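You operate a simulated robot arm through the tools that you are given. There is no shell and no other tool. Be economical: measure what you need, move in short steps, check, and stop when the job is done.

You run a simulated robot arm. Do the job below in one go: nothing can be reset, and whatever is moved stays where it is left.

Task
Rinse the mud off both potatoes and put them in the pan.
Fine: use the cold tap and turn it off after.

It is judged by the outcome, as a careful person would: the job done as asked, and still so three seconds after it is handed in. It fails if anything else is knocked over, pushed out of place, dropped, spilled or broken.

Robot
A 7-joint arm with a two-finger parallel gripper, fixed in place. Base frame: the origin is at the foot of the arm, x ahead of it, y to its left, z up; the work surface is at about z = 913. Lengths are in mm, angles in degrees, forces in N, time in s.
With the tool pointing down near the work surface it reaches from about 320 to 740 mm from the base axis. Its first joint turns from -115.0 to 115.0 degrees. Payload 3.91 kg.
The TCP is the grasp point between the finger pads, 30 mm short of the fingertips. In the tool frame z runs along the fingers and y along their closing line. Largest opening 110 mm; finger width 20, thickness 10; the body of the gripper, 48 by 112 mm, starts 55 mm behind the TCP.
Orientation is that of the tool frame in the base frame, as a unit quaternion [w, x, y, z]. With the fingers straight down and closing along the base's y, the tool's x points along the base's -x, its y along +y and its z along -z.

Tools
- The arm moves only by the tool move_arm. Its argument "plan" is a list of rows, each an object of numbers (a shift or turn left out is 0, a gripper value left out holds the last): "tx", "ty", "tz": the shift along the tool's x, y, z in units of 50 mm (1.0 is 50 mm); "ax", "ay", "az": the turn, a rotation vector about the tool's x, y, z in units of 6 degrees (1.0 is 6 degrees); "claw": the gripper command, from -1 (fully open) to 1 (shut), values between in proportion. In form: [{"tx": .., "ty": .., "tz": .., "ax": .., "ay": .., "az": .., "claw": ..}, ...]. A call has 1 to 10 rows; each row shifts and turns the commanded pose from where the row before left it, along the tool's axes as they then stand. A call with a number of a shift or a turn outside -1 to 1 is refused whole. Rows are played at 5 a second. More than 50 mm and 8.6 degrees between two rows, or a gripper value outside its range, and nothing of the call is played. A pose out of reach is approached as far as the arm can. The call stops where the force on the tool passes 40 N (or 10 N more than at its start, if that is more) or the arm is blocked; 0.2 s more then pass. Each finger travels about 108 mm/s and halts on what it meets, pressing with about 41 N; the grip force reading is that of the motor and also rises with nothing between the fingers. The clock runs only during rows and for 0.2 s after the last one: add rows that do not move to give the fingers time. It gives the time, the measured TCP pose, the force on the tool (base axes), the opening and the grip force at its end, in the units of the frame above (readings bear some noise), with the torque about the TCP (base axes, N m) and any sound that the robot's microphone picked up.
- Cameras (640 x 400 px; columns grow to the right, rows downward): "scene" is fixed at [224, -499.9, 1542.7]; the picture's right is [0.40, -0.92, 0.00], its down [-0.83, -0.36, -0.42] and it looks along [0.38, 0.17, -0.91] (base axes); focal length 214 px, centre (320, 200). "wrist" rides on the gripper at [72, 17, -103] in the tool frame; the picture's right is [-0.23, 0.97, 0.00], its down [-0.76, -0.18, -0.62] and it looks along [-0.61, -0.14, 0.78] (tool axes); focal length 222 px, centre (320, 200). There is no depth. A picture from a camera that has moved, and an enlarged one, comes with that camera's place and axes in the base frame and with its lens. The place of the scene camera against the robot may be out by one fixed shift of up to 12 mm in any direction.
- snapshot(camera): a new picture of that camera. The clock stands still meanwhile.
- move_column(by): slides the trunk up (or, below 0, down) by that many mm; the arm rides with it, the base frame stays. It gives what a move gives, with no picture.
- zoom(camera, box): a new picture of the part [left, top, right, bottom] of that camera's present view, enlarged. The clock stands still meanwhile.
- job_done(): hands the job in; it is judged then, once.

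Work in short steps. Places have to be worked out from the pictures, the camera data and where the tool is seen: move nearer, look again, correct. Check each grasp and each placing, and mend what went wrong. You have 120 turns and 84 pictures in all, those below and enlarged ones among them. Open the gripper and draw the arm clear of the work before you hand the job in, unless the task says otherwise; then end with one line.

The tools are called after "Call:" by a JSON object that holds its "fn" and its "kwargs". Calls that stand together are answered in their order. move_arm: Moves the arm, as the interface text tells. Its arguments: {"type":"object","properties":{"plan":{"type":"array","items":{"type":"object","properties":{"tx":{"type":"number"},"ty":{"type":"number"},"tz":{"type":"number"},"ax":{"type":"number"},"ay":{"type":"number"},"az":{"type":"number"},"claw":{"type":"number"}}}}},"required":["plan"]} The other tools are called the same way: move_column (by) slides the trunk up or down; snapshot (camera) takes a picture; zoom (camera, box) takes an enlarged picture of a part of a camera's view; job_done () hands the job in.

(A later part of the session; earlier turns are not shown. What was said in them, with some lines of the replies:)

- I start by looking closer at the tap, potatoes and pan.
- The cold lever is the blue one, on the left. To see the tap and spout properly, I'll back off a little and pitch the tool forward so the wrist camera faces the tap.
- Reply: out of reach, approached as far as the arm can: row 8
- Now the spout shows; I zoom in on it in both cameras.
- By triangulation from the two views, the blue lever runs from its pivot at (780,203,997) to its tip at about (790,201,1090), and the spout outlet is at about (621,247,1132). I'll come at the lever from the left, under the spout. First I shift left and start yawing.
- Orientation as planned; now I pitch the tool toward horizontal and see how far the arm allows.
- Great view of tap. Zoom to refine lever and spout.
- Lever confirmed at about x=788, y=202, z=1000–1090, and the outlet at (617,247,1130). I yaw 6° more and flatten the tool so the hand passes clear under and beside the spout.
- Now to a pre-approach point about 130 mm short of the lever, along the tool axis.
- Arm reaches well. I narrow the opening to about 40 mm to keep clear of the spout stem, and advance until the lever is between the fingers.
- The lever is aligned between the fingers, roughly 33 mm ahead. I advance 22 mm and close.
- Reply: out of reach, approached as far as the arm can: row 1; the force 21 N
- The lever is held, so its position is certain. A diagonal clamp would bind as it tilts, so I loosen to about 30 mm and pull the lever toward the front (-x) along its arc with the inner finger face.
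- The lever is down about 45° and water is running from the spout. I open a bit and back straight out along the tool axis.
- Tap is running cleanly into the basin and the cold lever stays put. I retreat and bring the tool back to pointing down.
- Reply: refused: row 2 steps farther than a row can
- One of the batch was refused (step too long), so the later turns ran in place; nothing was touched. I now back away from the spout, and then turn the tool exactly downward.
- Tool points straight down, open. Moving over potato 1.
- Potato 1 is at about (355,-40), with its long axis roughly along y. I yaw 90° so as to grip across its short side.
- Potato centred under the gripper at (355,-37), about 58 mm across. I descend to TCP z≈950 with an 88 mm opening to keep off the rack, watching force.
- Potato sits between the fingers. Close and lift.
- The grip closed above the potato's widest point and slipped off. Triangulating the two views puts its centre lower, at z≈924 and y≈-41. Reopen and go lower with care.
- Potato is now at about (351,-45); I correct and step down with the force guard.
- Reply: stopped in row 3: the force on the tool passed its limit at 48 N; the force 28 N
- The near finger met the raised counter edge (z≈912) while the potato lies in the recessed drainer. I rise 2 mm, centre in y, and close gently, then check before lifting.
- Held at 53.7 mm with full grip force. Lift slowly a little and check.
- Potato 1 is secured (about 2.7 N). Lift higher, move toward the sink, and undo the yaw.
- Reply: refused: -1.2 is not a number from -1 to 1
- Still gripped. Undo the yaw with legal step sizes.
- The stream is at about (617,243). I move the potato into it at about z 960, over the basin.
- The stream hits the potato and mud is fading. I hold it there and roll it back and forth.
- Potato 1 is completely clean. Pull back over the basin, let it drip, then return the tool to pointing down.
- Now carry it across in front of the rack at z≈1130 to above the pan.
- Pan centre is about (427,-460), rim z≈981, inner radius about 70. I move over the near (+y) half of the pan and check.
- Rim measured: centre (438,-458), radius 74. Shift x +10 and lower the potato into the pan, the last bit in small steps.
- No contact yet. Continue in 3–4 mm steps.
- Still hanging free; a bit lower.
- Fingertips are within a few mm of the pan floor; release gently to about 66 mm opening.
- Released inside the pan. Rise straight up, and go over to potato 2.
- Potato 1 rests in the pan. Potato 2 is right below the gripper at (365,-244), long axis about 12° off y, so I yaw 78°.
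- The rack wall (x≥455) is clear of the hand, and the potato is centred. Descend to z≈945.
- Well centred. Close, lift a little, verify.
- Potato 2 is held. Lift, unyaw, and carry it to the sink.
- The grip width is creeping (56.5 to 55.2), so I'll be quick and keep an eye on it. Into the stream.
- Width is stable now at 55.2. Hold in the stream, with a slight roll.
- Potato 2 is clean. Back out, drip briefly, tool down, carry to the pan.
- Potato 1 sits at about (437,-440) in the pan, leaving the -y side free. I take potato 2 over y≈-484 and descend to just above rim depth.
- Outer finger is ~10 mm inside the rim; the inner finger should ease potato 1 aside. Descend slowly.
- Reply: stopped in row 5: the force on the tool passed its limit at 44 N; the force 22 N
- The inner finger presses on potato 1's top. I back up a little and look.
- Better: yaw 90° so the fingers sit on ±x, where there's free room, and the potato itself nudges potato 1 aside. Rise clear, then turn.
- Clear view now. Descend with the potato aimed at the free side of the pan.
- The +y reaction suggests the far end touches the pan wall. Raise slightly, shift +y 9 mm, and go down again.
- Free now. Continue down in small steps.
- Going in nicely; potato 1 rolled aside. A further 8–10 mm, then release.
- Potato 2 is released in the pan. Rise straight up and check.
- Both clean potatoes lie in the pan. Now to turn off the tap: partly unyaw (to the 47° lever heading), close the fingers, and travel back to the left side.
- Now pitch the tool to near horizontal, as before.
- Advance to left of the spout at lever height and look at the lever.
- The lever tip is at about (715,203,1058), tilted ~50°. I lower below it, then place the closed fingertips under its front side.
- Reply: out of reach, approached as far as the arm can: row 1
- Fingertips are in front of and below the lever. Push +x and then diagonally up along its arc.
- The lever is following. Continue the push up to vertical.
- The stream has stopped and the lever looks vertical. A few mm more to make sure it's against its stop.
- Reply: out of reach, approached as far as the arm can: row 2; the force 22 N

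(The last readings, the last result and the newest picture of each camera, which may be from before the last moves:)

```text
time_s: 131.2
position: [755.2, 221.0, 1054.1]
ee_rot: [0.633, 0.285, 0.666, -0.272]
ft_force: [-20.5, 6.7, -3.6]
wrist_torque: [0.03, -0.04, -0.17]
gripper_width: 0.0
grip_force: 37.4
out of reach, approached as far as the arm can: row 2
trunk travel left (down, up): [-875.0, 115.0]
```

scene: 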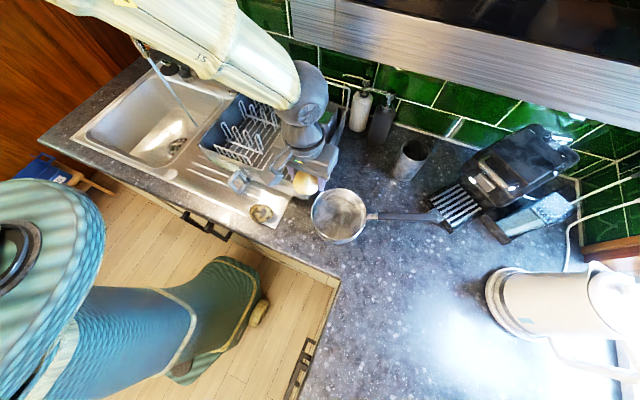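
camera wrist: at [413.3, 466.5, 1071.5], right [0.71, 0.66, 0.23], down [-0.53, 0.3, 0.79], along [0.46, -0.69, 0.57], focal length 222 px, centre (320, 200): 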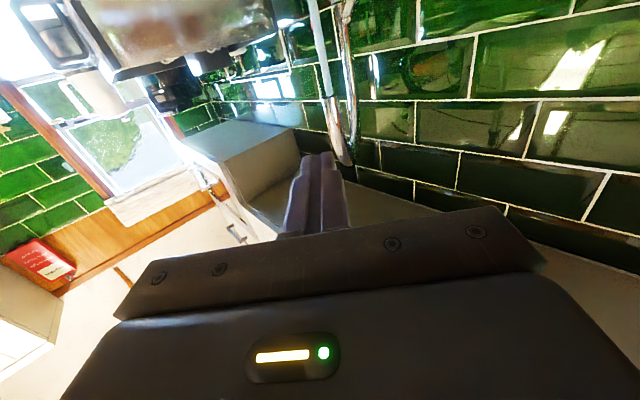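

Firm resistance (20 N): the lever is on its closed stop. Back out along the tool axis and move away.

Call:
{"fn": "move_arm", "kwargs": {"plan": [{"ty": -0.1, "tz": -0.3}, {"tz": -0.8}, {"tz": -0.9}, {"tz": -0.9}, {"tz": -0.9}, {"tz": -0.9}, {"tz": -0.9}, {}]}}

Call:
{"fn": "zoom", "kwargs": {"camera": "scene", "box": [60, 0, 300, 150]}}

Call:
{"fn": "snapshot", "kwargs": {"camera": "wrist"}}

```text
time_s: 132.9
position: [561.7, 423.7, 1079.7]
ee_rot: [0.633, 0.291, 0.667, -0.265]
ft_force: [0.1, 0.3, 0.1]
wrist_torque: [0.0, 0.0, 0.02]
gripper_width: 0.0
grip_force: 37.6
trunk travel left (down, up): [-875.0, 115.0]
```

```text
2.67 times, centred on (180, 75) of scene
camera zoom: at [224.0, -499.9, 1542.7], right [0.4, -0.92, 0.0], down [-0.83, -0.36, -0.42], along [0.38, 0.17, -0.91], focal length 572 px, centre (693, 533)
```

zoom: 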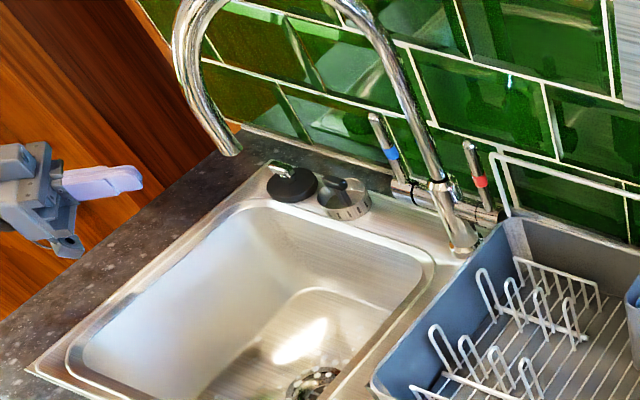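

```text
14 pictures are left
camera wrist: at [500.3, 513.2, 1015.7], right [0.71, 0.66, 0.24], down [-0.54, 0.29, 0.79], along [0.46, -0.69, 0.56], focal length 222 px, centre (320, 200)
```

wrist: 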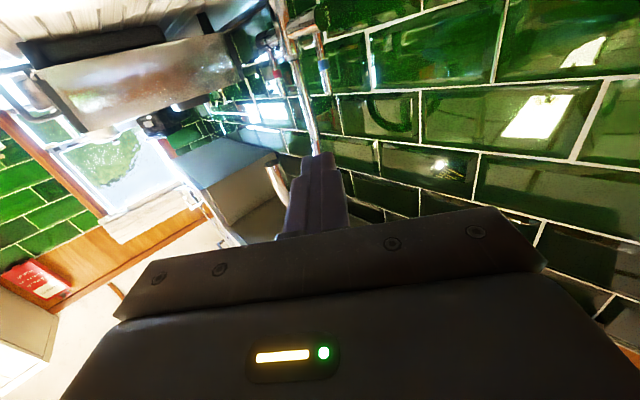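

Tap is off with the lever back upright. Draw the arm up and clear, open the gripper, and do a last check of the pan.

Call:
{"fn": "move_arm", "kwargs": {"plan": [{"tx": -0.8, "tz": -0.3}, {"tx": -0.8, "ty": -0.5}, {"ty": -0.8}, {"claw": -1}, {}, {}, {}]}}

Call:
{"fn": "snapshot", "kwargs": {"camera": "scene"}}

Call:
{"fn": "zoom", "kwargs": {"camera": "scene", "box": [270, 150, 430, 250]}}

```text
time_s: 134.6
position: [506.7, 383.3, 1149.4]
ee_rot: [0.632, 0.286, 0.667, -0.272]
ft_force: [0.0, 0.5, -0.3]
wrist_torque: [0.02, -0.02, 0.0]
gripper_width: 110.0
grip_force: 0.1
trunk travel left (down, up): [-875.0, 115.0]
```

```text
13 pictures are left
```

scene: 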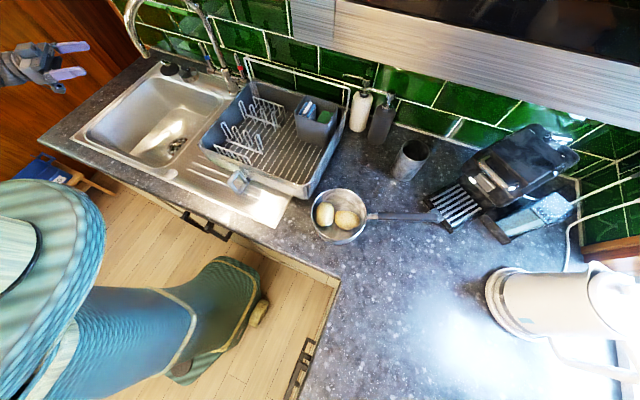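

```text
4.00 times, centred on (350, 200) of scene
camera zoom: at [224.0, -499.9, 1542.7], right [0.4, -0.92, 0.0], down [-0.83, -0.36, -0.42], along [0.38, 0.17, -0.91], focal length 858 px, centre (200, 200)
```

zoom: 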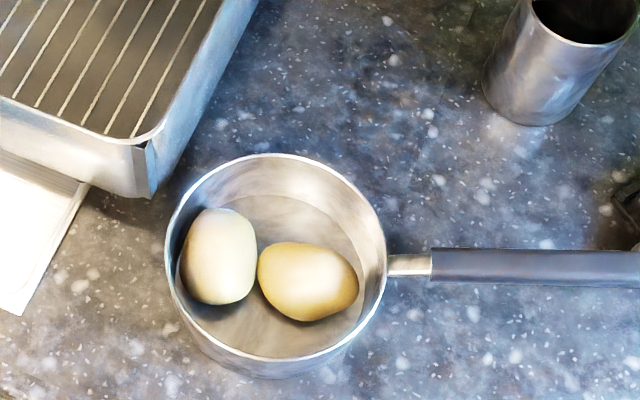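

Both potatoes are in the pan, the pan is in place and the water is off. One last close look at a slightly darker side of the left potato.

Call:
{"fn": "zoom", "kwargs": {"camera": "scene", "box": [306, 192, 370, 236]}}

```text
9.09 times, centred on (338, 214) of scene
camera zoom: at [224.0, -499.9, 1542.7], right [0.4, -0.92, 0.0], down [-0.83, -0.36, -0.42], along [0.38, 0.17, -0.91], focal length 1950 px, centre (156, 73)
```

zoom: 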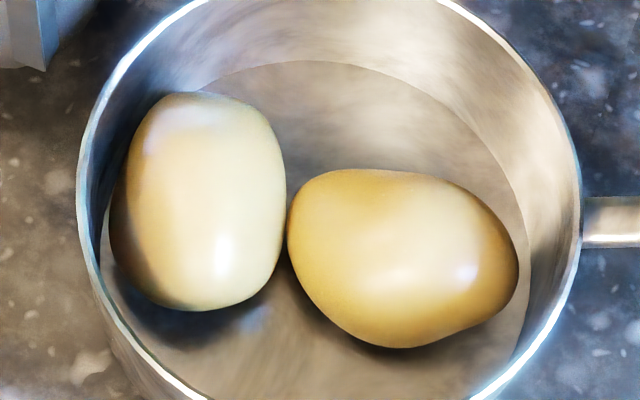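

The darker side is only shading; both potatoes are clean. Handing in.

Call:
{"fn": "job_done", "kwargs": {}}

```text
The job is handed in.
```

Both potatoes were rinsed clean under the cold tap and are in the pan; the tap is off, and the arm is clear with its gripper open.
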